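You operate a simulated robot arm through the tools that you are given. There is no shell and no other tool. Be economical: measure what you need, move in short steps, check, and stop when the job is done.

You are at the controls of a simulated robot arm. One attempt, no reset.

Task
Dose the little pink cup as the trial card says; put it back.
Fine: on the thick black ring, under the nozzle, one push of the little green lever a dose, none more; grey swing arm parked again.

Only the result counts: the job must be done as asked and must still hold three seconds after the hand-in. Knocking over, shifting, dropping, spilling or breaking anything else fails it.

Robot
A 7-joint arm with a two-finger parallel gripper, fixed in place. Base frame: the origin is at the foot of the arm, x ahead of it, y to its left, z up; the work surface is at about z = 0. Lengths are in mm, angles in rad, forces in N, time in s.
With the tool pointing down near the work surface it reaches from about 240 to 620 mm from the base axis. Its first joint turns from -1.152 to 1.152 rad. Payload 2.6 kg.
Tool frame: the origin (TCP) lies between the finger pads and is the grasp point; the fingertips stand 30 mm ahead of it; z points along the fingers, y is the line along which they close. Largest opening 94 mm; finger width 28, thickness 10; the body of the gripper, 50 by 96 mm, starts 55 mm behind the TCP.
Orientation is told as [roll, pitch, yaw] about the base's x, y, z axes, in that order, counted from this pose: with the fingers straight down and closing along the base's y, the tool's x points along the base's -x, its y along +y and its z along -z.

Tools
- The arm moves only by the tool jog_arm. Its argument "moves" is one flat list of numbers, 6 for each row, row after row: the shift along the tool's x, y, z in units of 400 mm (1.0 is 400 mm), then the turn, a rotation vector about the tool's x, y, z in units of 60 degrees (1.0 is 60 degrees). In form: [x, y, z, rx, ry, rz, x, y, z, rx, ry, rz, ...]. A call has 1 to 10 rows; each row is the pose to reach, as a shift and turn from the pose commanded when the call began, along the tool's axes at that moment. "gripper" is the finger opening in m, from 0 to 0.094, set as the call begins (left out, the last holds). A call with a number of a shift or a turn outside -1 to 1 is refused whole. Rows are played at 5 a second. More than 50 mm and 0.15 rad between two rows, or a gripper value outside its range, and nothing of the call is played. A pose out of reach is approached as far as the arm can. The call stops where the force on the tool passes 40 N (or 10 N more than at its start, if that is more) or the arm is blocked; 0.2 s more then pass. Each finger travels about 72 mm/s and halts on what it meets, pressing with about 33 N; the grip force reading is that of the motor and also rises with nothing between the fingers. The clock runs only during rows and for 0.2 s after the last one: add rows that repeat a pose to give the fingers time. The reply holds the time, the measured pose of the TCP, the force on the tool along the base axes, the opening and the grip force, in the units named above and with some noise, and new pictures: "views" is both (left out), scene, wrist or none.
- Cameras (640 x 400 px; columns grow to the right, rows downward): "scene" is fixed at [25.2, 434.9, 545.9]; the picture's right is [-0.82, -0.57, 0.00], its down [-0.42, 0.60, -0.68] and it looks along [0.39, -0.56, -0.73] (base axes); focal length 266 px, centre (320, 200). "wrist" rides on the gripper at [76, 14, -102] in the tool frame; the picture's right is [-0.18, 0.98, 0.00], its down [-0.75, -0.14, -0.64] and it looks along [-0.63, -0.12, 0.77] (tool axes); focal length 243 px, centre (320, 200). There is no depth. A picture from a camera that has moved, and an enlarged one, comes with that camera's place and axes in the base frame and with its lens.
- close_up(camera, box): a new picture of the part [left, top, right, bottom] of that camera's present view, enlarged. No time passes.
- job_done(): hands the job in; it is judged then, once.

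Work in short steps. Places have to be worked out from the pictures, the camera data and where the tool is seen: move nearer, look again, correct. Check each grasp and each placing, and mend what went wrong. You have 120 turns and 200 pictures in all, those below and enlarged ones among them. Open the gripper and draw the arm clear of the work before you hand the job in, unless the task says otherwise; then end with one line.

The tools are called after "Emit:" as a command line: name --argument value ..., lists and objects as JSON in quotes. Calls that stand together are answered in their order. jog_arm: Moves the arm, as the interface text tells. Its arguments: {"type":"object","properties":{"moves":{"type":"array","items":{"type":"number"}},"gripper":{"type":"number"},"views":{"type":"string","enum":["both","scene","wrist","none"]}},"required":["moves"]} The other tools are called the same way: close_up (camera, box) takes an enlarged picture of a part of a camera's view; job_done () hands the job in.

At the start:

```text
time: 0.0
eef_pos: [423.5, 165.0, 297.6]
ee_rot: [0.0, 0.0, -0.001]
contact_force: [-0.5, -0.2, -0.2]
gripper_width: 93.8
gripper_force: 0.1
```

scene: 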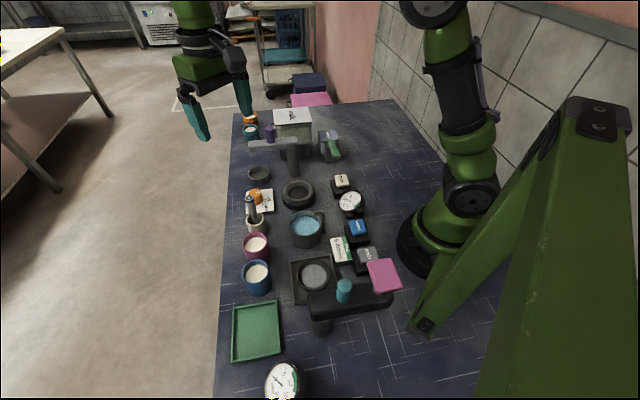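
wrist: 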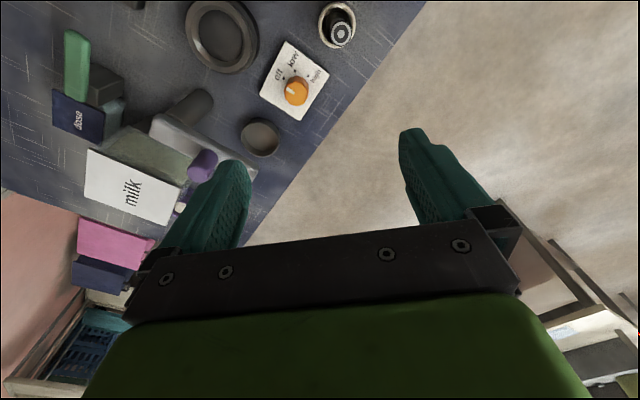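

I start by enlarging the scene to identify the objects and find the trial card.

Emit:
close_up --camera "scene" --box '[220, 100, 380, 200]'

Emit:
close_up --camera "scene" --box '[220, 180, 420, 305]'

Emit:
close_up --camera "scene" --box '[220, 275, 420, 400]'

Emit:
close_up --camera "wrist" --box '[0, 0, 400, 250]'

```text
4.00 times, centred on (300, 150) of scene
camera zoom: at [25.2, 434.9, 545.9], right [-0.82, -0.57, 0.0], down [-0.42, 0.6, -0.68], along [0.39, -0.56, -0.73], focal length 1065 px, centre (400, 400)
```

zoom: 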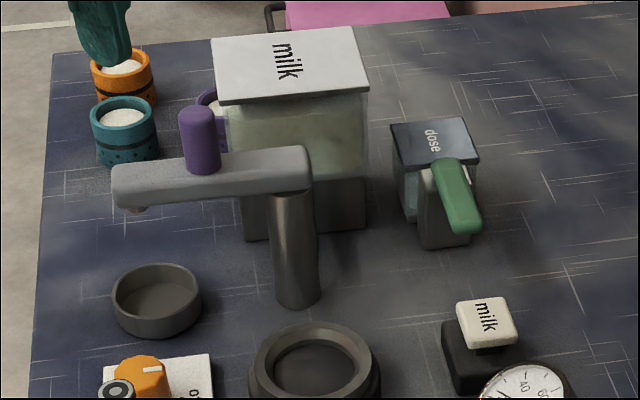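

```text
3.20 times, centred on (320, 242) of scene
camera zoom: at [25.2, 434.9, 545.9], right [-0.82, -0.57, 0.0], down [-0.42, 0.6, -0.68], along [0.39, -0.56, -0.73], focal length 852 px, centre (320, 64)
```

zoom: 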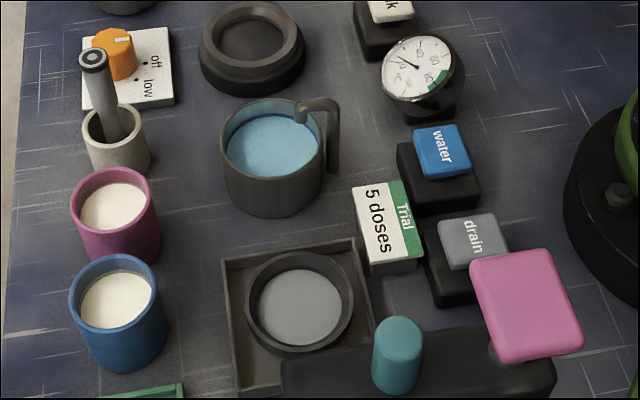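

```text
3.20 times, centred on (320, 338) of scene
camera zoom: at [25.2, 434.9, 545.9], right [-0.82, -0.57, 0.0], down [-0.42, 0.6, -0.68], along [0.39, -0.56, -0.73], focal length 852 px, centre (320, -240)
```

zoom: 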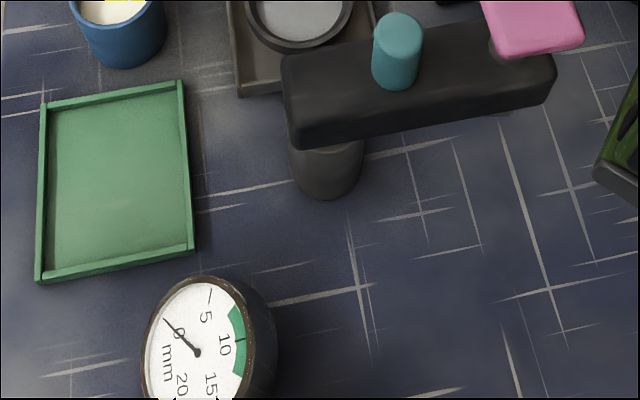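

```text
1.60 times, centred on (200, 125) of wrist
camera zoom: at [347.0, 179.2, 399.7], right [0.18, 0.98, 0.0], down [0.75, -0.14, 0.64], along [0.63, -0.12, -0.77], focal length 388 px, centre (512, 320)
```

zoom: 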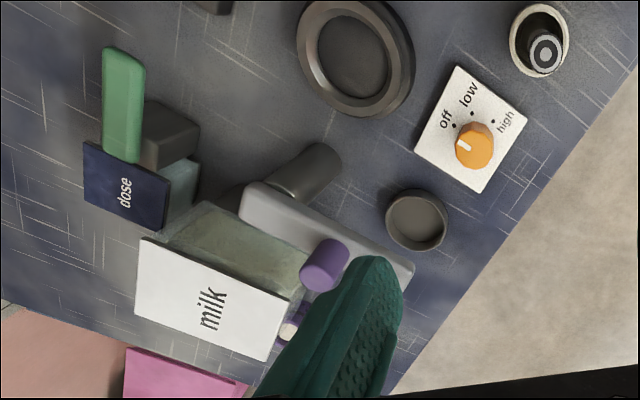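

The card reads "Trial 5 doses". The magenta cup is near (326,245), the thick ring near (368,43), and the grey arm post near (440,-20) with its nozzle parked over the thin dish near (518,43). I move back for a better look at the dispenser area with the wrist camera.

Emit:
jog_arm --moves '[0.08, -0.05, 0, 0, 0, 0, 0.16, -0.1, 0, 0, 0, 0, 0.24, -0.15, 0, 0, 0, 0, 0.31, -0.2, 0, 0, 0, 0, 0.34, -0.3, 0, 0, 0, 0]' --views "both"

Emit:
close_up --camera "scene" --box '[320, 225, 400, 275]'

```text
time: 1.2
eef_pos: [288.6, 45.2, 297.8]
ee_rot: [0.0, -0.001, 0.002]
contact_force: [-0.4, 0.3, -0.3]
gripper_width: 94.3
gripper_force: 0.1
camera wrist: at [211.0, 58.3, 400.3], right [0.18, 0.98, 0.0], down [0.75, -0.14, 0.64], along [0.63, -0.12, -0.77], focal length 243 px, centre (320, 200)
```

scene: 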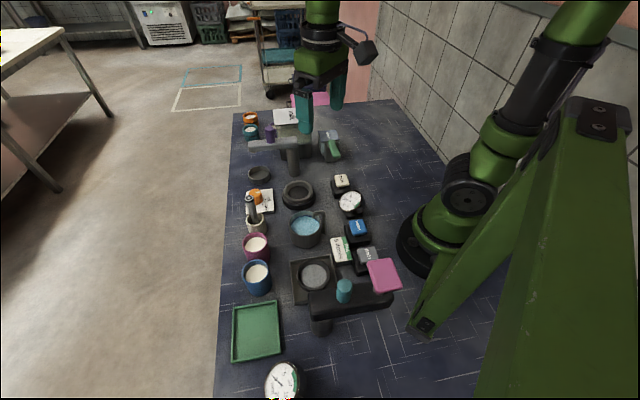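
wrist: 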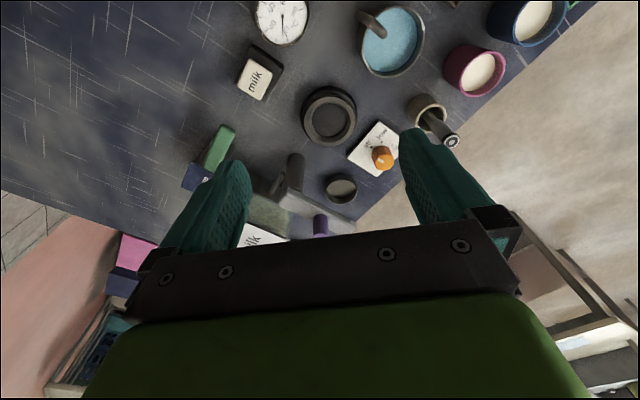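

```text
8.00 times, centred on (360, 250) of scene
camera zoom: at [25.2, 434.9, 545.9], right [-0.82, -0.57, 0.0], down [-0.42, 0.6, -0.68], along [0.39, -0.56, -0.73], focal length 2129 px, centre (0, -200)
```

zoom: 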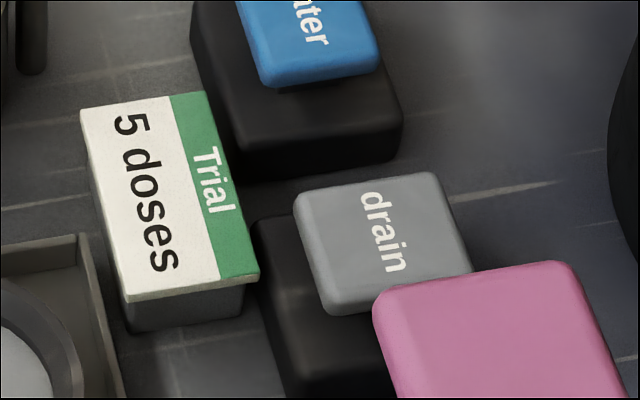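

Cup centre triangulates to about (324,250) with the rim at z≈55. I move nearer to the swing arm to locate its knob, the ring and the lever better.

Emit:
jog_arm --moves '[-0.06, -0.016, 0.048, 0, 0, 0, -0.12, -0.032, 0.096, 0, 0, 0, -0.178, -0.048, 0.145, 0, 0, 0]' --views "both"

Emit:
close_up --camera "wrist" --box '[80, 0, 480, 250]'

```text
time: 2.0
eef_pos: [359.2, 26.0, 239.3]
ee_rot: [0.0, -0.001, 0.001]
contact_force: [-0.4, 0.8, -0.6]
gripper_width: 94.1
gripper_force: 0.0
camera wrist: at [282.6, 40.0, 342.5], right [0.18, 0.98, 0.0], down [0.75, -0.14, 0.64], along [0.63, -0.12, -0.77], focal length 243 px, centre (320, 200)
```

scene: 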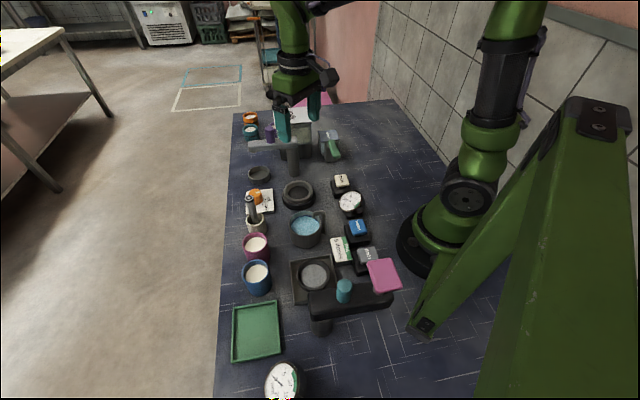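
wrist: 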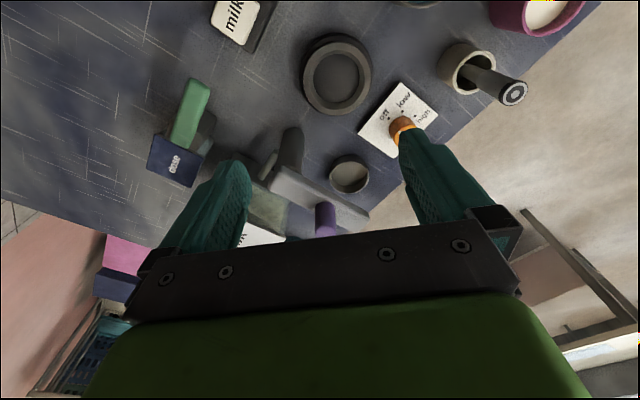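

```text
1.60 times, centred on (280, 125) of wrist
camera zoom: at [282.6, 40.0, 342.5], right [0.18, 0.98, 0.0], down [0.75, -0.14, 0.64], along [0.63, -0.12, -0.77], focal length 388 px, centre (384, 320)
```

zoom: 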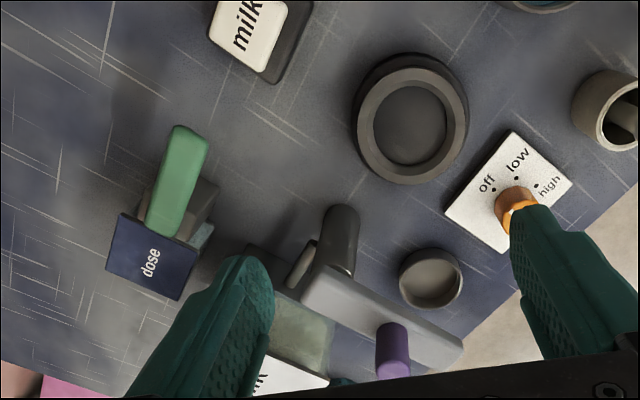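

The ring centre comes out at about (361,45), the arm post at (431,-25), the knob near (480,10) with its top around z≈155. Next I go above the pink cup with the closing axis turned to clear the neighbouring blue cup and pestle pot, to centre on it.

Emit:
jog_arm --moves '[0.015, 0.09, 0.02, 0, 0, 0.12, 0.03, 0.18, 0.04, 0, 0, 0.24, 0.045, 0.28, 0.06, 0, 0, 0.36, 0.06, 0.38, 0.08, 0, 0, 0.48, 0.075, 0.47, 0.1, 0, 0, 0.6, 0.0875, 0.56, 0.12, 0, 0, 0.716, 0.0875, 0.56, 0.15, 0, 0, 0.716]' --views "both"

Emit:
close_up --camera "scene" --box '[200, 160, 360, 260]'

```text
time: 3.6
eef_pos: [324.4, 251.5, 179.5]
ee_rot: [0.001, 0.001, -0.748]
contact_force: [0.9, 0.7, -0.3]
gripper_width: 93.9
gripper_force: 0.0
camera wrist: at [277.3, 312.9, 281.6], right [0.8, 0.59, 0.0], down [0.46, -0.62, 0.64], along [0.38, -0.52, -0.77], focal length 243 px, centre (320, 200)
```

scene: 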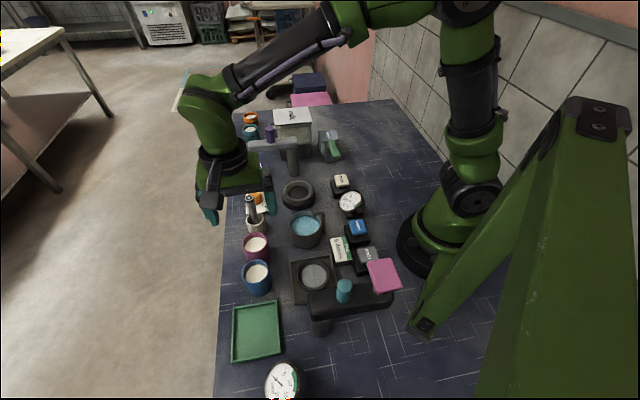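
wrist: 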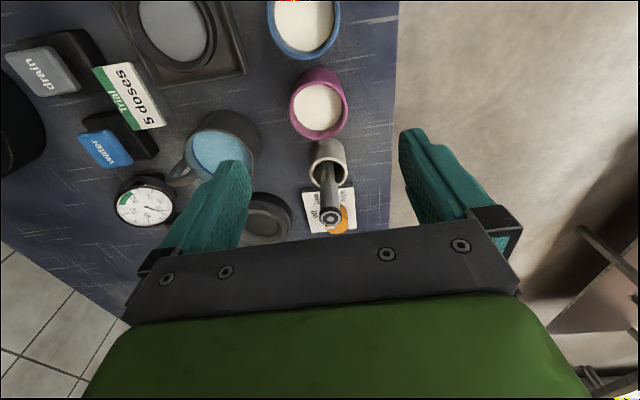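

```text
4.00 times, centred on (280, 210) of scene
camera zoom: at [25.2, 434.9, 545.9], right [-0.82, -0.57, 0.0], down [-0.42, 0.6, -0.68], along [0.39, -0.56, -0.73], focal length 1065 px, centre (480, 160)
```

zoom: 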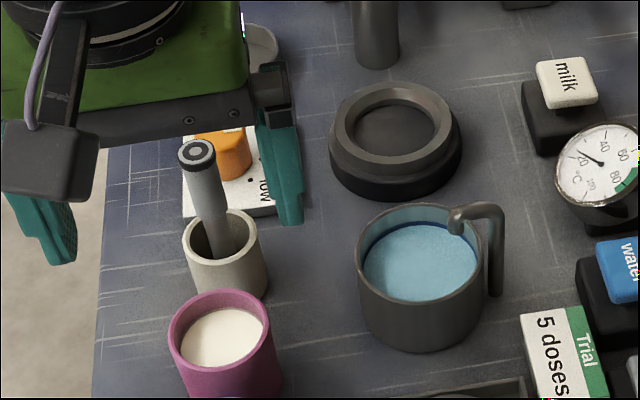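

The cup sits almost on the tool axis. I enlarge to centre precisely.

Emit:
close_up --camera "wrist" --box '[240, 30, 400, 130]'

```text
4.00 times, centred on (320, 80) of wrist
camera zoom: at [277.3, 312.9, 281.6], right [0.8, 0.59, 0.0], down [0.46, -0.62, 0.64], along [0.38, -0.52, -0.77], focal length 970 px, centre (320, 680)
```

zoom: 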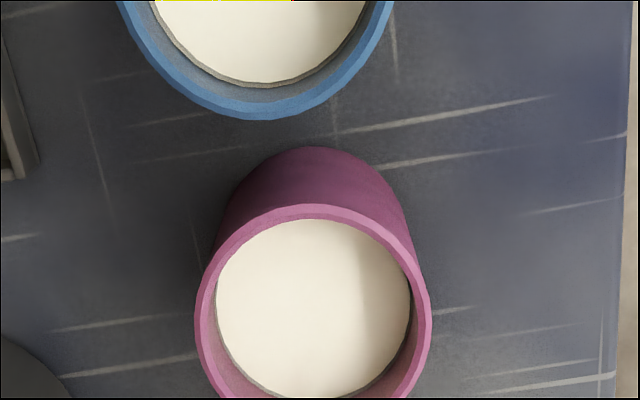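

Cup rim is 53 mm wide, centred within 2 mm of the tool axis, and it is quite full, so I will keep it level and slow. I descend to TCP z≈50 with open fingers.

Emit:
jog_arm --moves '[0, -0.003, 0.1, 0, 0, 0, 0, -0.003, 0.2, 0, 0, 0, 0, -0.003, 0.29, 0, 0, 0, 0, -0.003, 0.324, 0, 0, 0]' --views "both"

Emit:
close_up --camera "scene" --box '[200, 190, 320, 300]'

```text
time: 4.6
eef_pos: [323.9, 250.7, 49.1]
ee_rot: [0.0, 0.001, -0.749]
contact_force: [-0.1, 0.0, 0.0]
gripper_width: 94.0
gripper_force: 0.1
camera wrist: at [277.1, 311.7, 151.8], right [0.8, 0.59, 0.0], down [0.46, -0.62, 0.64], along [0.38, -0.52, -0.77], focal length 243 px, centre (320, 200)
```

scene: 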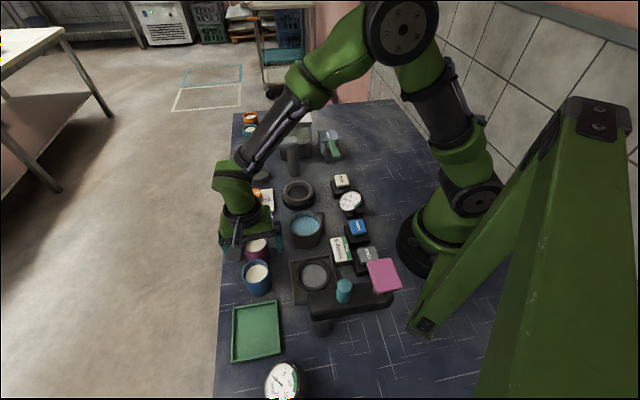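
wrist: 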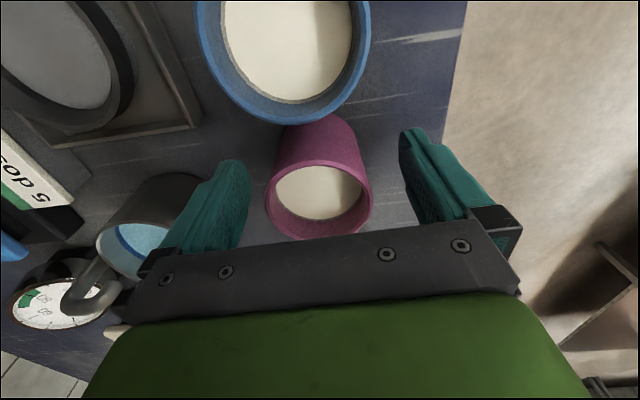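

```text
3.64 times, centred on (260, 245) of scene
camera zoom: at [25.2, 434.9, 545.9], right [-0.82, -0.57, 0.0], down [-0.42, 0.6, -0.68], along [0.39, -0.56, -0.73], focal length 968 px, centre (538, 36)
```

zoom: 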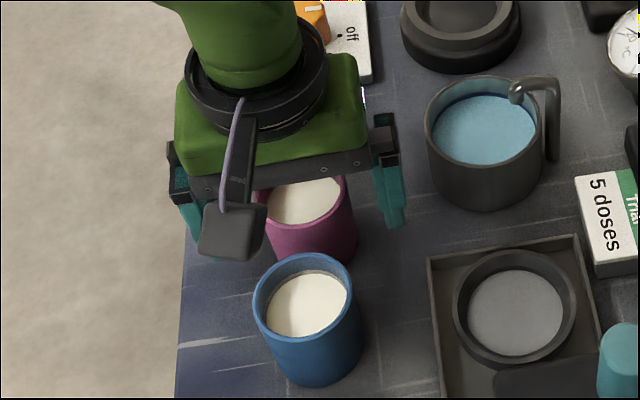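

The cup is centred between the fingers. I close on it.

Emit:
jog_arm --moves '[0, 0, 0, 0, 0, 0, 0, 0, 0, 0, 0, 0, 0, 0, 0, 0, 0, 0, 0, 0, 0, 0, 0, 0]' --gripper 0.02 --views "wrist"

```text
time: 5.6
eef_pos: [325.6, 250.4, 49.6]
ee_rot: [0.0, 0.0, -0.748]
contact_force: [-0.1, 0.6, -0.4]
gripper_width: 53.4
gripper_force: 32.9
camera wrist: at [277.2, 311.6, 152.0], right [0.8, 0.59, 0.0], down [0.46, -0.62, 0.64], along [0.38, -0.52, -0.77], focal length 243 px, centre (320, 200)
```

wrist: 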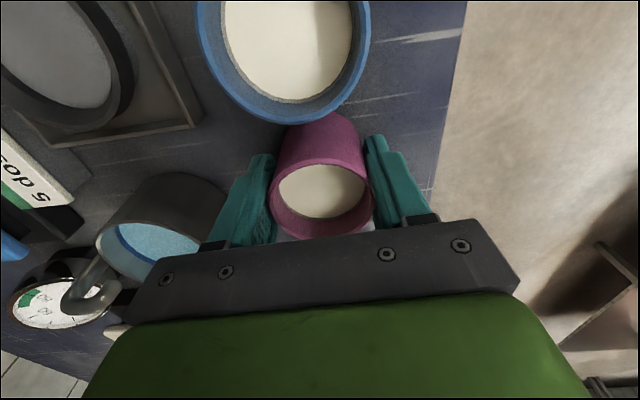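

Gripped at 53 mm with 33 N. I lift the cup straight up slowly by 130 mm.

Emit:
jog_arm --moves '[0, 0, -0.02, 0, 0, 0, 0, 0, -0.06, 0, 0, 0, 0, 0, -0.11, 0, 0, 0, 0, 0, -0.16, 0, 0, 0, 0, 0, -0.21, 0, 0, 0, 0, 0, -0.26, 0, 0, 0, 0, 0, -0.3, 0, 0, 0, 0, 0, -0.325, 0, 0, 0]' --views "wrist"

```text
time: 7.4
eef_pos: [324.0, 250.1, 180.1]
ee_rot: [0.0, 0.0, -0.749]
contact_force: [0.2, -0.2, -0.7]
gripper_width: 53.2
gripper_force: 32.5
camera wrist: at [276.4, 311.3, 282.0], right [0.8, 0.59, 0.0], down [0.46, -0.62, 0.64], along [0.38, -0.52, -0.77], focal length 243 px, centre (320, 200)
```

wrist: 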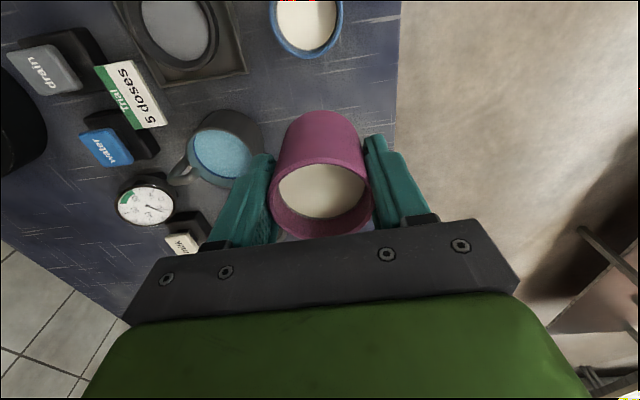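

The cup is held securely. Now I carry it level toward the ring at (361,45), staying high.

Emit:
jog_arm --moves '[-0.02, -0.015, 0, 0, 0, 0, -0.06, -0.045, 0, 0, 0, 0, -0.115, -0.086, 0, 0, 0, 0, -0.17, -0.127, 0, 0, 0, 0, -0.225, -0.168, 0, 0, 0, 0, -0.28, -0.209, 0, 0, 0, 0, -0.335, -0.25, 0, 0, 0, 0, -0.38, -0.285, 0, 0, 0, 0, -0.405, -0.304, 0, 0, 0, 0, -0.417, -0.312, 0, 0, 0, 0]' --views "both"

Emit:
close_up --camera "scene" --box '[220, 110, 380, 210]'

Emit:
close_up --camera "wrist" --box '[220, 50, 420, 250]'

```text
time: 9.6
eef_pos: [361.1, 43.8, 179.7]
ee_rot: [0.0, 0.0, -0.749]
contact_force: [-0.3, -0.2, -1.1]
gripper_width: 52.3
gripper_force: 32.5
camera wrist: at [313.3, 105.6, 282.3], right [0.8, 0.59, 0.0], down [0.46, -0.62, 0.64], along [0.38, -0.52, -0.77], focal length 243 px, centre (320, 200)
```

scene: 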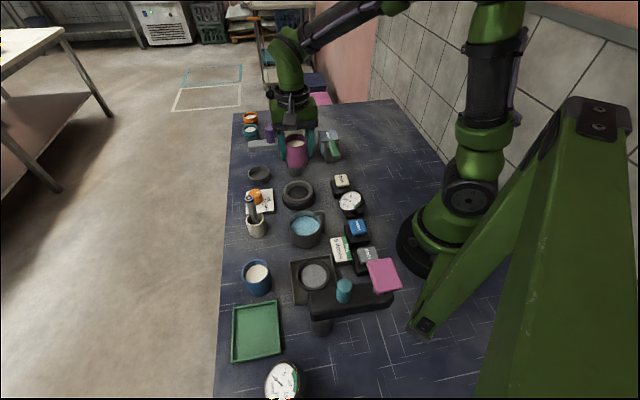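
wrist: 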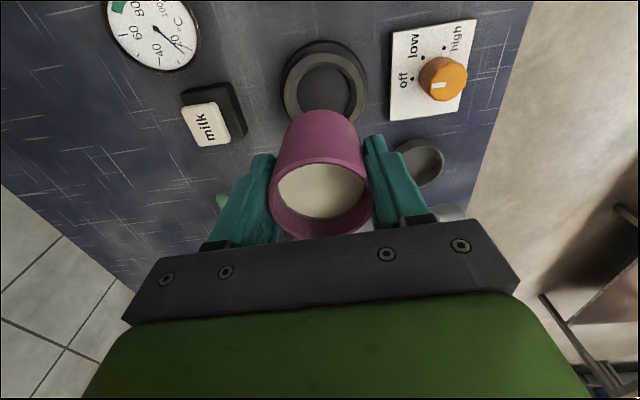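

```text
4.00 times, centred on (300, 160) of scene
camera zoom: at [25.2, 434.9, 545.9], right [-0.82, -0.57, 0.0], down [-0.42, 0.6, -0.68], along [0.39, -0.56, -0.73], focal length 1065 px, centre (400, 360)
```

zoom: 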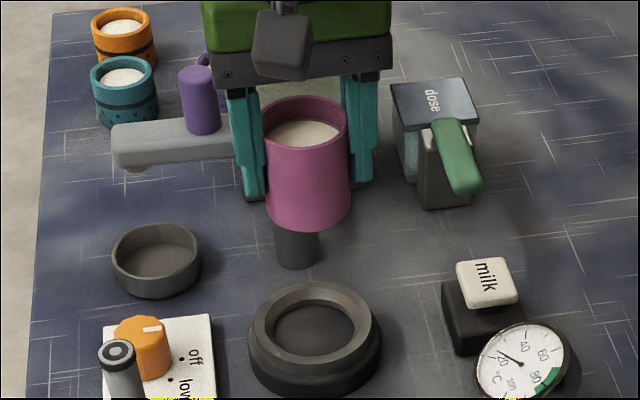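

```text
2.00 times, centred on (320, 150) of wrist
camera zoom: at [313.3, 105.6, 282.3], right [0.8, 0.59, 0.0], down [0.46, -0.62, 0.64], along [0.38, -0.52, -0.77], focal length 485 px, centre (320, 300)
```

zoom: 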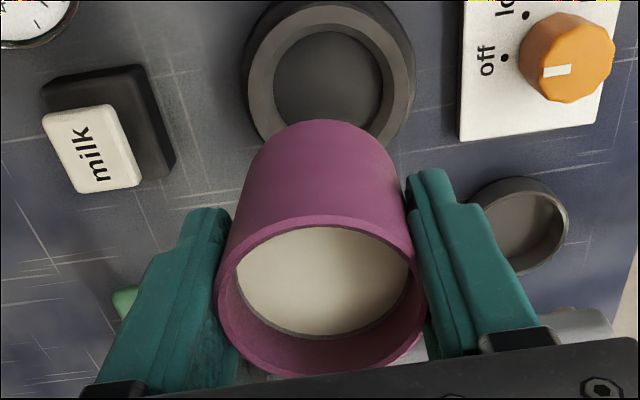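

Ring centre appears about 4.5 mm off along tool +y. I correct that and lower to leave the cup base about 25 mm above the ring, then recheck.

Emit:
jog_arm --moves '[0, 0.005, 0.04, 0, 0, 0, 0, 0.011, 0.08, 0, 0, 0, 0, 0.011, 0.12, 0, 0, 0, 0, 0.011, 0.16, 0, 0, 0, 0, 0.011, 0.19, 0, 0, 0]' --views "none"

Emit:
close_up --camera "scene" --box '[240, 140, 360, 215]'

Emit:
close_up --camera "wrist" --box '[240, 40, 400, 140]'

```text
time: 10.8
eef_pos: [363.2, 48.2, 104.0]
ee_rot: [0.001, 0.001, -0.75]
contact_force: [-0.5, -0.2, -1.2]
gripper_width: 51.9
gripper_force: 32.8
```

```text
5.33 times, centred on (300, 178) of scene
camera zoom: at [25.2, 434.9, 545.9], right [-0.82, -0.57, 0.0], down [-0.42, 0.6, -0.68], along [0.39, -0.56, -0.73], focal length 1420 px, centre (427, 320)
```

zoom: 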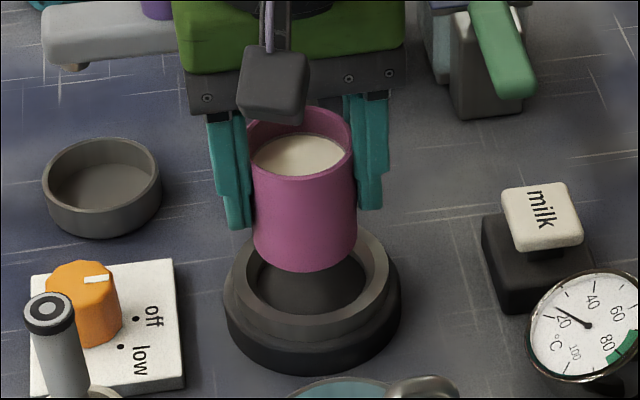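

```text
4.00 times, centred on (320, 90) of wrist
camera zoom: at [316.4, 109.5, 206.3], right [0.8, 0.59, 0.0], down [0.45, -0.62, 0.64], along [0.38, -0.52, -0.77], focal length 970 px, centre (320, 640)
```

zoom: 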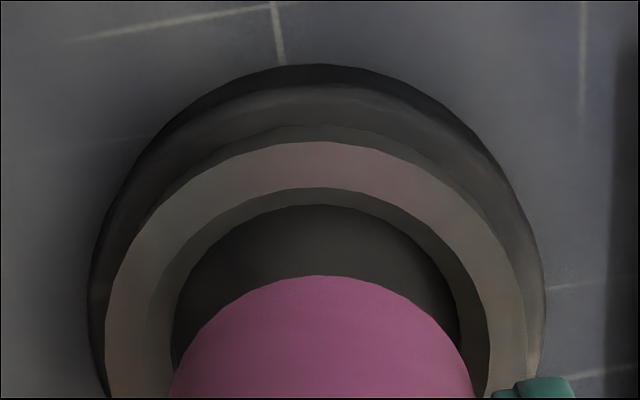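

The cup is aligned with the ring's hollow within about 1 mm in both views. I lower to just above the expected floor.

Emit:
jog_arm --moves '[0, -0.002, 0.03, 0, 0, 0, 0, -0.002, 0.06, 0, 0, 0, 0, -0.002, 0.09, 0, 0, 0, 0, -0.002, 0.1, 0, 0, 0]' --views "none"

Emit:
close_up --camera "scene" --box '[240, 140, 360, 215]'

Emit:
close_up --camera "wrist" --box '[240, 40, 400, 140]'

```text
time: 11.8
eef_pos: [365.9, 46.6, 65.1]
ee_rot: [0.005, -0.006, -0.75]
contact_force: [-0.6, -4.5, 31.4]
gripper_width: 52.0
gripper_force: 32.6
```

```text
5.33 times, centred on (300, 178) of scene
camera zoom: at [25.1, 434.9, 545.9], right [-0.82, -0.57, 0.0], down [-0.42, 0.6, -0.68], along [0.39, -0.56, -0.73], focal length 1420 px, centre (427, 320)
```

zoom: 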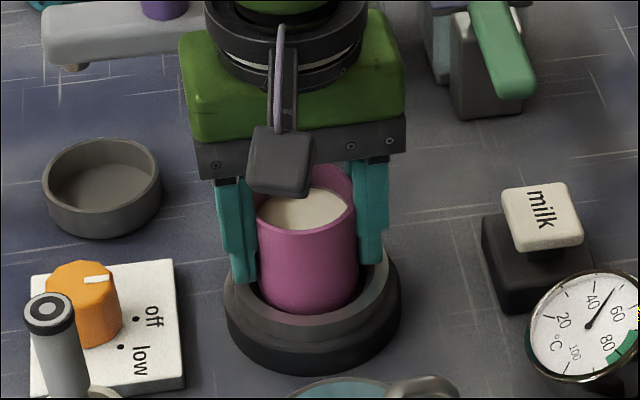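

```text
4.00 times, centred on (320, 90) of wrist
camera zoom: at [317.4, 108.6, 167.5], right [0.8, 0.59, 0.01], down [0.45, -0.62, 0.65], along [0.39, -0.52, -0.76], focal length 970 px, centre (320, 640)
```

zoom: 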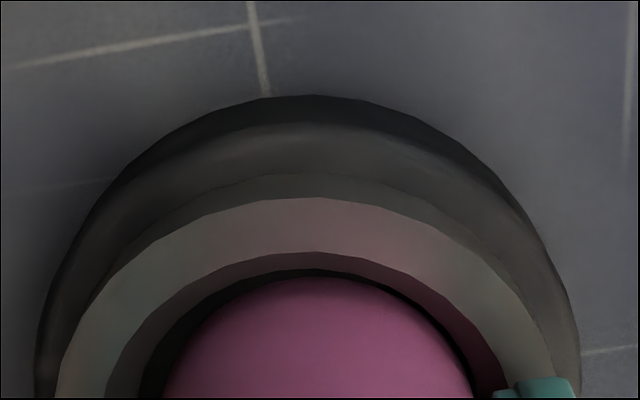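

The cup has touched down inside the hollow (31 N at z≈65). I ease up about 1 mm to relieve the force before releasing.

Emit:
jog_arm --moves '[0, 0, -0.0025, 0, 0, 0]' --views "none"

```text
time: 12.2
eef_pos: [363.9, 47.5, 65.1]
ee_rot: [0.004, -0.004, -0.747]
contact_force: [7.1, -2.5, 19.2]
gripper_width: 51.5
gripper_force: 32.3
```

Emit:
jog_arm --moves '[0, 0, -0.003, 0, 0, 0]' --views "wrist"

Emit:
close_up --camera "scene" --box '[270, 160, 330, 215]'

```text
time: 12.6
eef_pos: [362.9, 48.2, 64.4]
ee_rot: [-0.001, 0.001, -0.748]
contact_force: [4.6, 0.5, 10.6]
gripper_width: 51.6
gripper_force: 32.9
camera wrist: at [315.7, 109.1, 167.9], right [0.8, 0.59, 0.0], down [0.46, -0.62, 0.64], along [0.38, -0.52, -0.77], focal length 243 px, centre (320, 200)
```

wrist: 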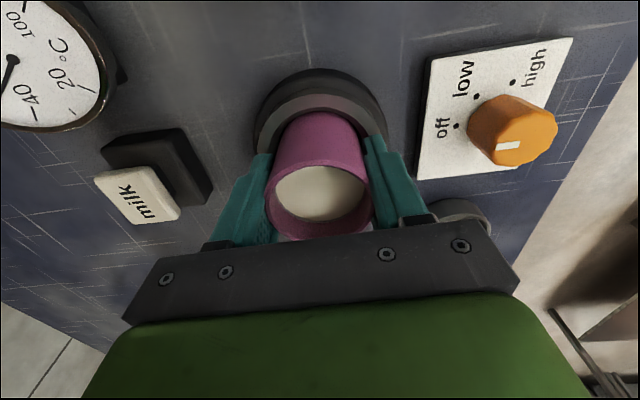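

```text
7.27 times, centred on (300, 188) of scene
camera zoom: at [25.1, 434.9, 545.9], right [-0.82, -0.57, 0.0], down [-0.42, 0.6, -0.68], along [0.39, -0.56, -0.73], focal length 1936 px, centre (466, 291)
```

zoom: 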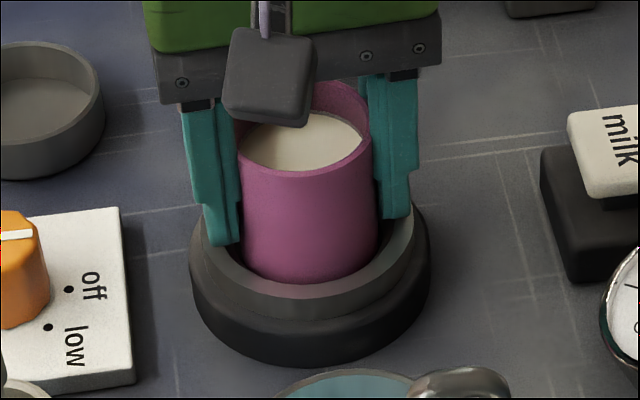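

Emit:
jog_arm --moves '[0, 0, -0.002, 0, 0, 0, 0, 0, -0.002, 0, 0, 0, 0, 0, -0.002, 0, 0, 0]' --gripper 0.075 --views "wrist"

Emit:
close_up --camera "scene" --box '[270, 160, 330, 215]'

```text
time: 13.4
eef_pos: [364.3, 47.0, 65.3]
ee_rot: [0.0, 0.002, -0.748]
contact_force: [1.6, -0.6, -0.7]
gripper_width: 74.8
gripper_force: 0.0
camera wrist: at [315.9, 109.0, 168.7], right [0.8, 0.59, 0.0], down [0.46, -0.62, 0.64], along [0.38, -0.52, -0.77], focal length 243 px, centre (320, 200)
```

wrist: 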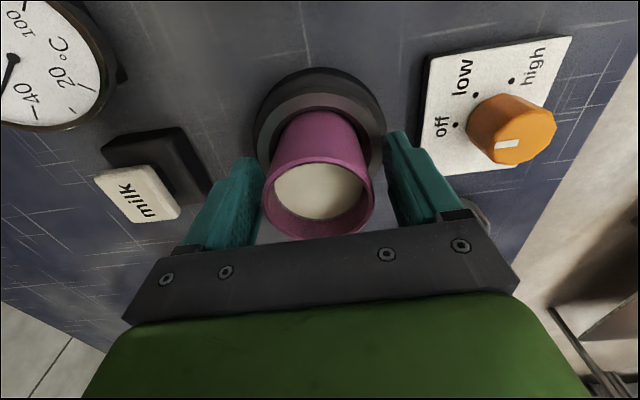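

```text
7.27 times, centred on (300, 188) of scene
camera zoom: at [25.2, 434.9, 545.9], right [-0.82, -0.57, 0.0], down [-0.42, 0.6, -0.68], along [0.39, -0.56, -0.73], focal length 1936 px, centre (466, 291)
```

zoom: 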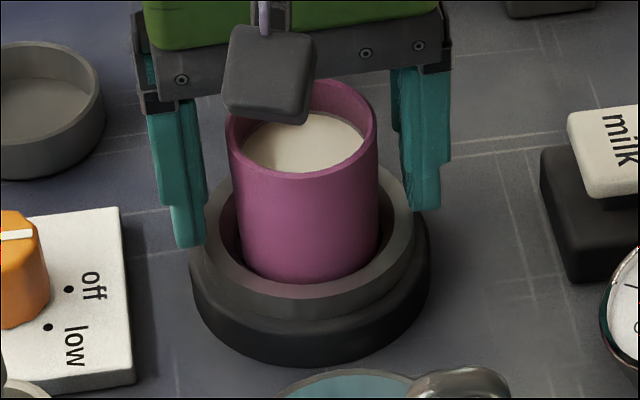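

The cup stands upright in the ring. I rise clear and go above the swing arm's purple knob for a closer look.

Emit:
jog_arm --moves '[0, 0, -0.08, 0, 0, 0, 0, 0, -0.18, 0, 0, 0, 0, 0, -0.28, 0, 0, 0, 0, 0, -0.36, 0, 0, 0, -0.03, 0.015, -0.4075, 0, 0, 0, -0.12, 0.05, -0.4075, 0, 0, 0, -0.2, 0.09, -0.4075, 0, 0, 0, -0.272, 0.13, -0.4075, 0, 0, 0]' --views "both"

Emit:
close_up --camera "wrist" --box '[160, 0, 480, 200]'

Emit:
close_up --camera "scene" --box '[220, 90, 380, 200]'

```text
time: 15.2
eef_pos: [478.4, 10.8, 230.3]
ee_rot: [0.0, 0.0, -0.747]
contact_force: [0.4, 0.0, -0.4]
gripper_width: 75.2
gripper_force: 0.2
camera wrist: at [431.1, 72.5, 332.2], right [0.8, 0.59, 0.0], down [0.46, -0.62, 0.64], along [0.38, -0.52, -0.77], focal length 243 px, centre (320, 200)
```

scene: 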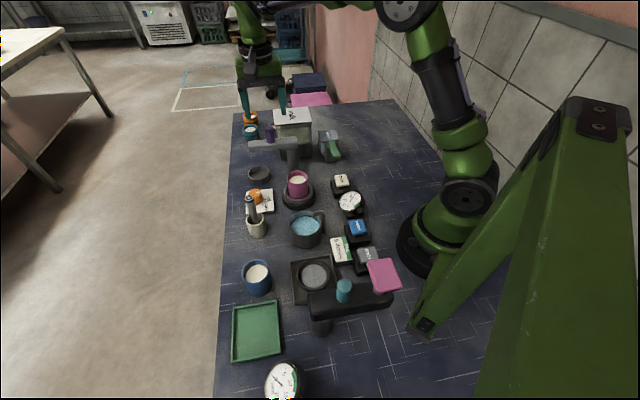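
wrist: 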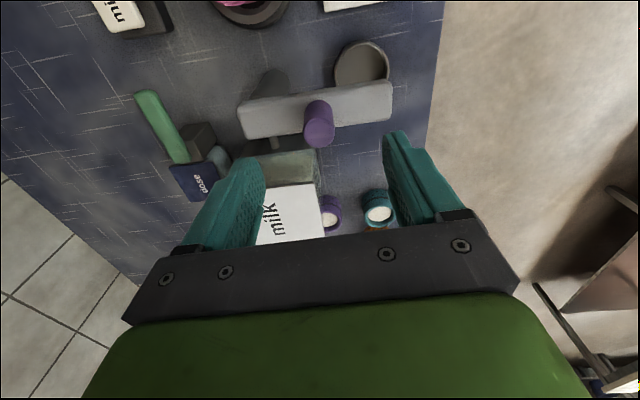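

```text
2.00 times, centred on (320, 100) of wrist
camera zoom: at [431.1, 72.5, 332.2], right [0.8, 0.59, 0.0], down [0.46, -0.62, 0.64], along [0.38, -0.52, -0.77], focal length 485 px, centre (320, 400)
```

zoom: 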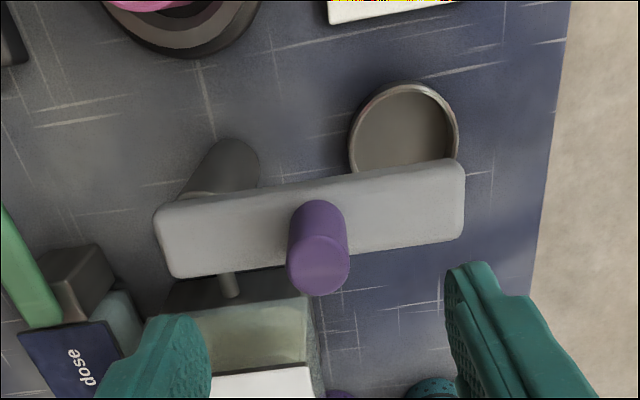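

```text
3.64 times, centred on (300, 145) of scene
camera zoom: at [25.1, 434.9, 545.9], right [-0.82, -0.57, 0.0], down [-0.42, 0.6, -0.68], along [0.39, -0.56, -0.73], focal length 968 px, centre (393, 400)
```

zoom: 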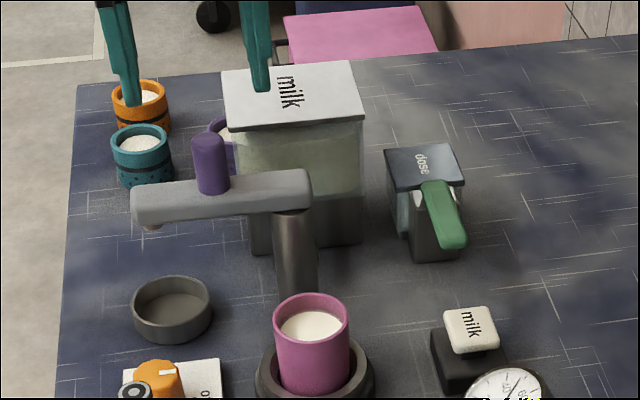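

The knob is on the tool axis (about 23 mm thick, top z≈152, bar top z≈105). I descend to straddle its upper part with tips at about z=118.

Emit:
jog_arm --moves '[-0.006, 0, 0.1, 0, 0, 0, -0.006, 0, 0.17, 0, 0, 0, -0.006, 0, 0.205, 0, 0, 0]' --views "both"

Emit:
close_up --camera "scene" --box '[220, 90, 380, 200]'

```text
time: 16.0
eef_pos: [482.5, 10.4, 155.7]
ee_rot: [0.008, -0.005, -0.753]
contact_force: [-4.2, -1.9, 5.7]
gripper_width: 77.2
gripper_force: 1.9
stopped in row 3: the force on the tool passed its limit (the readings are from after the stop); the commanded pose is now the measured one
camera wrist: at [433.5, 72.4, 258.7], right [0.81, 0.59, 0.01], down [0.45, -0.62, 0.64], along [0.39, -0.52, -0.76], focal length 243 px, centre (320, 200)
```

scene: 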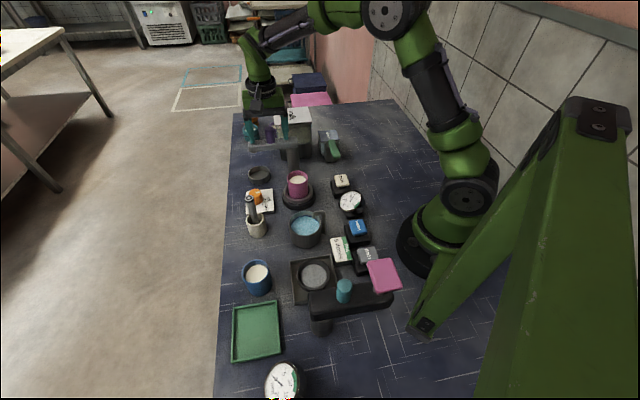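
wrist: 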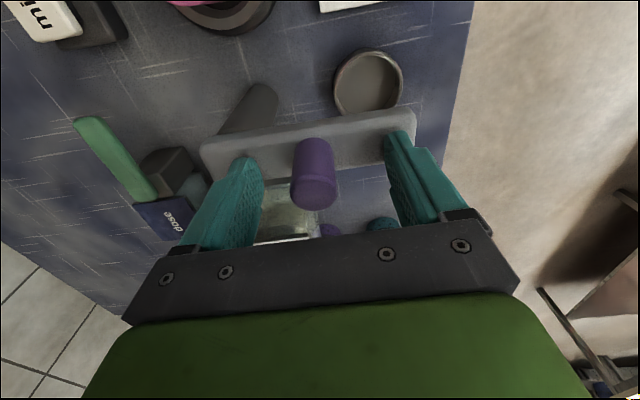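

```text
3.64 times, centred on (300, 145) of scene
camera zoom: at [25.1, 434.9, 545.9], right [-0.82, -0.57, 0.0], down [-0.42, 0.6, -0.68], along [0.39, -0.56, -0.73], focal length 968 px, centre (393, 400)
```

zoom: 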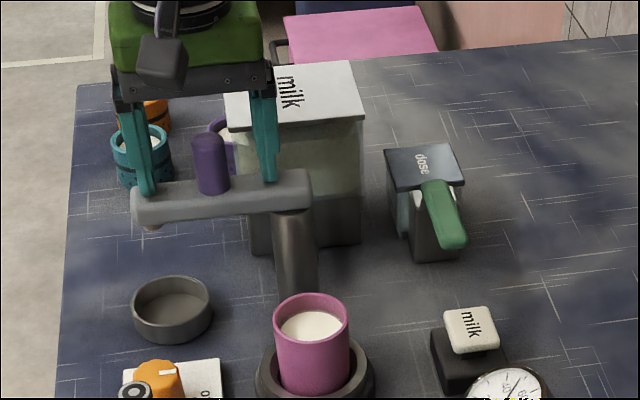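

The fingertips touched the bar top (z≈125). I rise 6 mm and then close on the knob.

Emit:
jog_arm --moves '[0, 0, -0.015, 0, 0, 0]' --views "none"

Emit:
jog_arm --moves '[0, 0, 0, 0, 0, 0, 0, 0, 0, 0, 0, 0, 0, 0, 0, 0, 0, 0, 0, 0, 0, 0, 0, 0]' --gripper 0.01 --views "wrist"

Emit:
close_up --camera "scene" --box '[220, 90, 380, 200]'

```text
time: 16.4
eef_pos: [482.0, 11.6, 162.4]
ee_rot: [0.011, -0.006, -0.752]
contact_force: [-0.1, -0.1, -0.7]
gripper_width: 75.0
gripper_force: 0.0
```

```text
time: 17.6
eef_pos: [480.3, 8.3, 163.1]
ee_rot: [0.003, -0.001, -0.76]
contact_force: [-4.0, 0.3, 1.7]
gripper_width: 23.8
gripper_force: 44.7
stopped in row 4: the force on the tool passed its limit (the readings are from after the stop); the commanded pose is now the measured one
camera wrist: at [432.9, 70.3, 263.8], right [0.81, 0.59, 0.0], down [0.45, -0.62, 0.64], along [0.38, -0.52, -0.77], focal length 243 px, centre (320, 200)
```

wrist: 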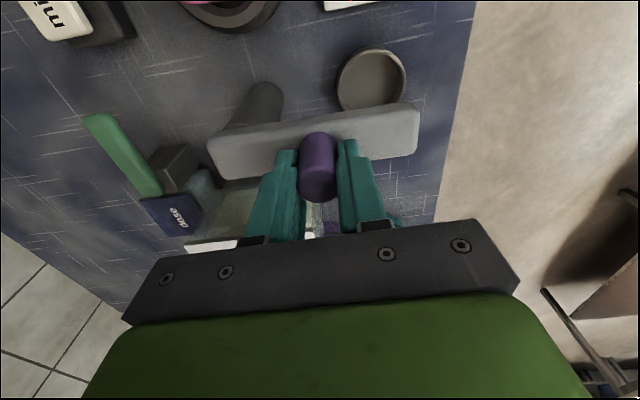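

```text
3.64 times, centred on (300, 145) of scene
camera zoom: at [25.2, 434.9, 545.9], right [-0.82, -0.57, 0.0], down [-0.42, 0.6, -0.68], along [0.39, -0.56, -0.73], focal length 968 px, centre (393, 400)
```

zoom: 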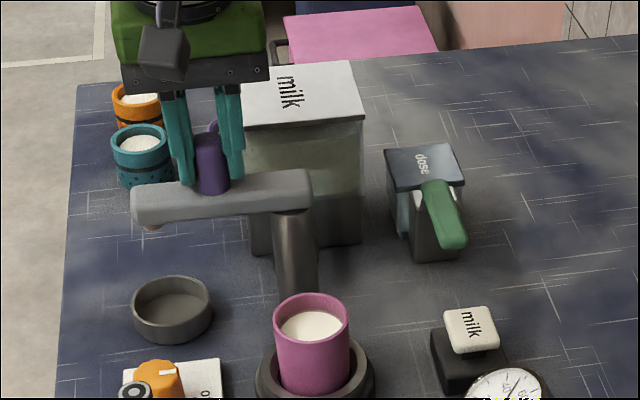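

The knob is gripped (23.8 mm). I now swing it in small steps along an arc about the post at roughly (437,-30), radius 58, starting with about 30°.

Emit:
jog_arm --moves '[0.0125, 0, 0, 0, 0, 0, 0.025, 0, 0, 0, 0, 0, 0.037, -0.002, 0, 0, 0, 0, 0.05, -0.0046, 0, 0, 0, 0, 0.062, -0.008, 0, 0, 0, 0, 0.0734, -0.0135, 0, 0, 0, 0]' --views "wrist"

Emit:
close_up --camera "scene" --box '[220, 90, 380, 200]'

```text
time: 18.9
eef_pos: [454.3, 25.4, 161.4]
ee_rot: [0.002, -0.003, -0.757]
contact_force: [5.9, -3.2, 4.0]
gripper_width: 23.6
gripper_force: 45.0
camera wrist: at [407.9, 86.7, 263.8], right [0.81, 0.59, 0.0], down [0.45, -0.62, 0.64], along [0.38, -0.52, -0.77], focal length 243 px, centre (320, 200)
```

wrist: 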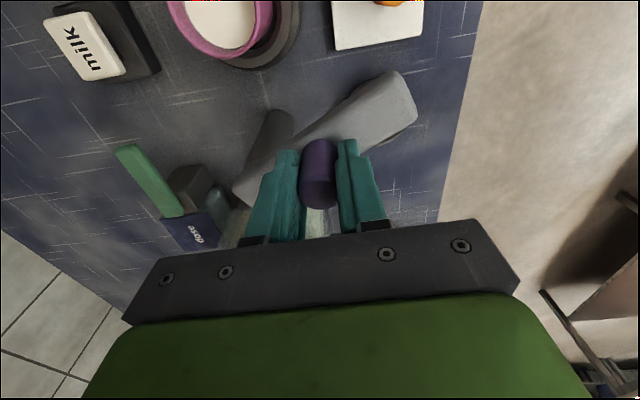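

```text
3.64 times, centred on (300, 145) of scene
camera zoom: at [25.2, 434.9, 545.9], right [-0.82, -0.57, 0.0], down [-0.42, 0.6, -0.68], along [0.39, -0.56, -0.73], focal length 968 px, centre (393, 400)
```

zoom: 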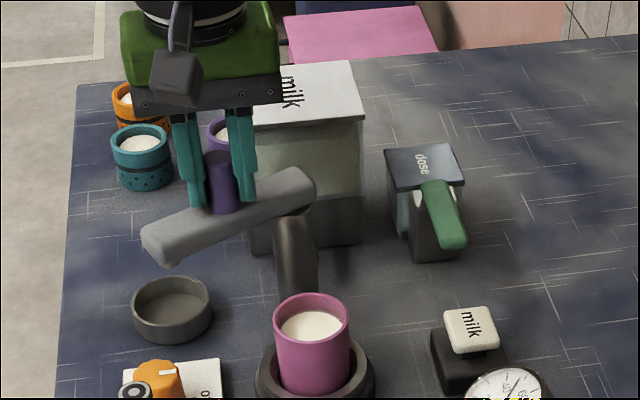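

The arm swings smoothly with low force. I continue another 30° along the arc.

Emit:
jog_arm --moves '[0.011, -0.006, 0, 0, 0, 0, 0.0218, -0.0127, 0, 0, 0, 0, 0.032, -0.0205, 0, 0, 0, 0, 0.041, -0.0288, 0, 0, 0, 0, 0.0495, -0.038, 0, 0, 0, 0, 0.0571, -0.0481, 0, 0, 0, 0]' --views "wrist"

```text
time: 20.4
eef_pos: [424.8, 27.0, 162.0]
ee_rot: [0.004, 0.002, -0.757]
contact_force: [5.8, 8.2, -3.0]
gripper_width: 23.9
gripper_force: 45.1
camera wrist: at [377.8, 89.3, 263.2], right [0.81, 0.59, 0.0], down [0.45, -0.62, 0.64], along [0.38, -0.52, -0.77], focal length 243 px, centre (320, 200)
```

wrist: 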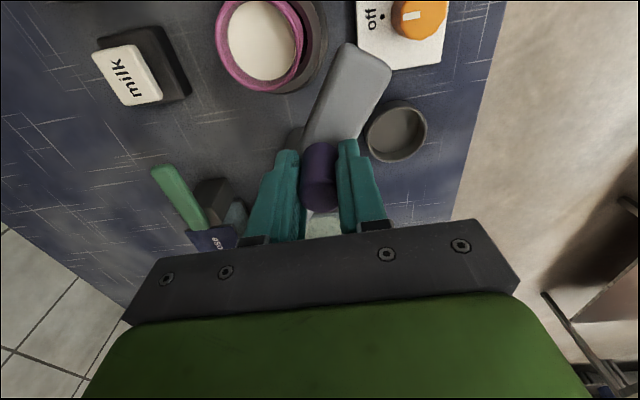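

Emit:
jog_arm --moves '[0.005, -0.008, 0, 0, 0, 0, 0.0098, -0.0162, 0, 0, 0, 0, 0.0137, -0.025, 0, 0, 0, 0, 0.0172, -0.0335, 0, 0, 0, 0, 0.02, -0.0425, 0, 0, 0, 0, 0.0225, -0.0515, 0, 0, 0, 0]' --views "wrist"

Emit:
close_up --camera "scene" --box '[220, 90, 380, 200]'

Emit:
close_up --camera "wrist" --box '[200, 0, 400, 150]'

```text
time: 21.8
eef_pos: [404.2, 16.8, 160.7]
ee_rot: [0.004, -0.003, -0.756]
contact_force: [2.2, 8.9, -4.8]
gripper_width: 23.4
gripper_force: 44.7
camera wrist: at [357.3, 79.2, 263.2], right [0.81, 0.59, 0.0], down [0.45, -0.62, 0.64], along [0.38, -0.52, -0.76], focal length 243 px, centre (320, 200)
```

wrist: 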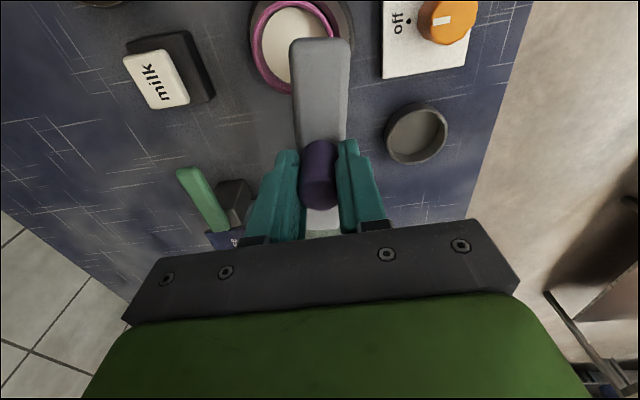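

```text
3.64 times, centred on (300, 145) of scene
camera zoom: at [25.2, 434.9, 545.9], right [-0.82, -0.57, 0.0], down [-0.42, 0.6, -0.68], along [0.39, -0.56, -0.73], focal length 968 px, centre (393, 400)
```

zoom: 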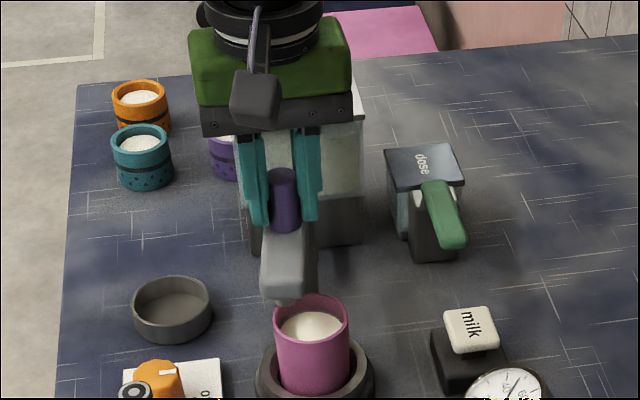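

```text
2.67 times, centred on (300, 75) of wrist
camera zoom: at [357.3, 79.2, 263.2], right [0.81, 0.59, 0.0], down [0.45, -0.62, 0.64], along [0.38, -0.52, -0.76], focal length 647 px, centre (373, 533)
```

zoom: 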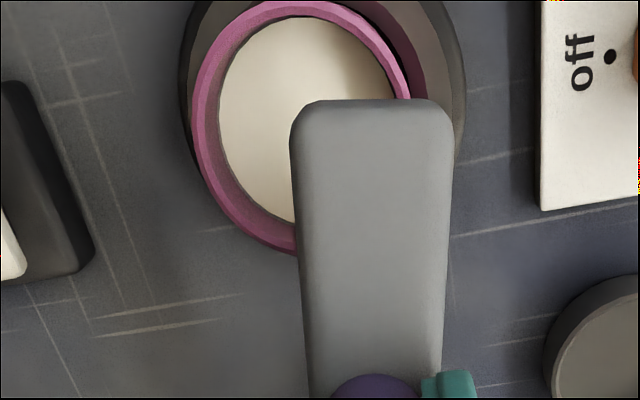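

The nozzle tip needs about 7° more to be centred over the cup. I finish the arc.

Emit:
jog_arm --moves '[0.0015, -0.009, 0, 0, 0, 0, 0.0028, -0.0189, 0, 0, 0, 0, 0.0028, -0.0189, 0, 0, 0, 0]' --views "wrist"

Emit:
close_up --camera "scene" --box '[270, 130, 350, 200]'

Emit:
close_up --camera "wrist" --box '[200, 0, 400, 150]'

```text
time: 22.6
eef_pos: [397.4, 12.5, 162.1]
ee_rot: [0.004, -0.001, -0.759]
contact_force: [0.7, 10.9, 1.0]
gripper_width: 23.7
gripper_force: 45.4
camera wrist: at [351.1, 75.0, 263.4], right [0.81, 0.59, 0.0], down [0.45, -0.62, 0.64], along [0.38, -0.52, -0.77], focal length 243 px, centre (320, 200)
```

wrist: 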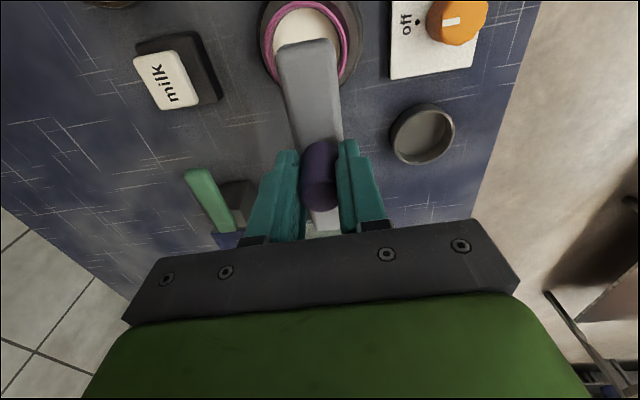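

```text
5.71 times, centred on (310, 165) of scene
camera zoom: at [25.2, 434.9, 545.9], right [-0.82, -0.57, 0.0], down [-0.42, 0.6, -0.68], along [0.39, -0.56, -0.73], focal length 1521 px, centre (377, 400)
```

zoom: 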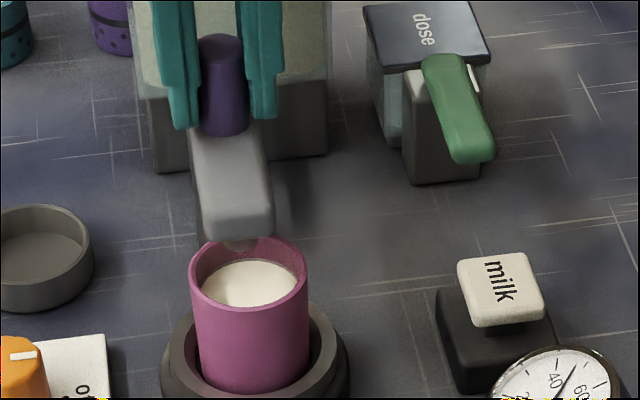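

```text
2.67 times, centred on (300, 75) of wrist
camera zoom: at [351.1, 75.0, 263.4], right [0.81, 0.59, 0.0], down [0.45, -0.62, 0.64], along [0.38, -0.52, -0.77], focal length 647 px, centre (373, 533)
```

zoom: 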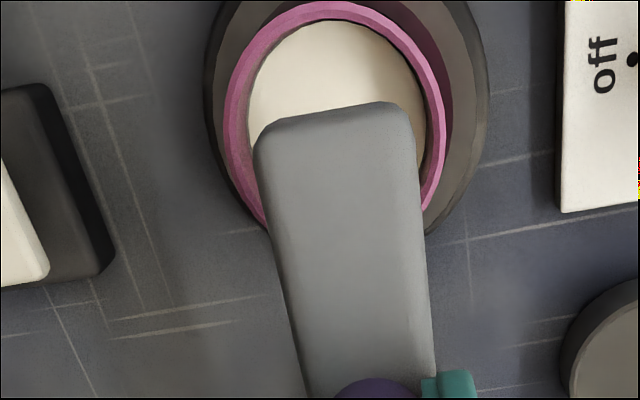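

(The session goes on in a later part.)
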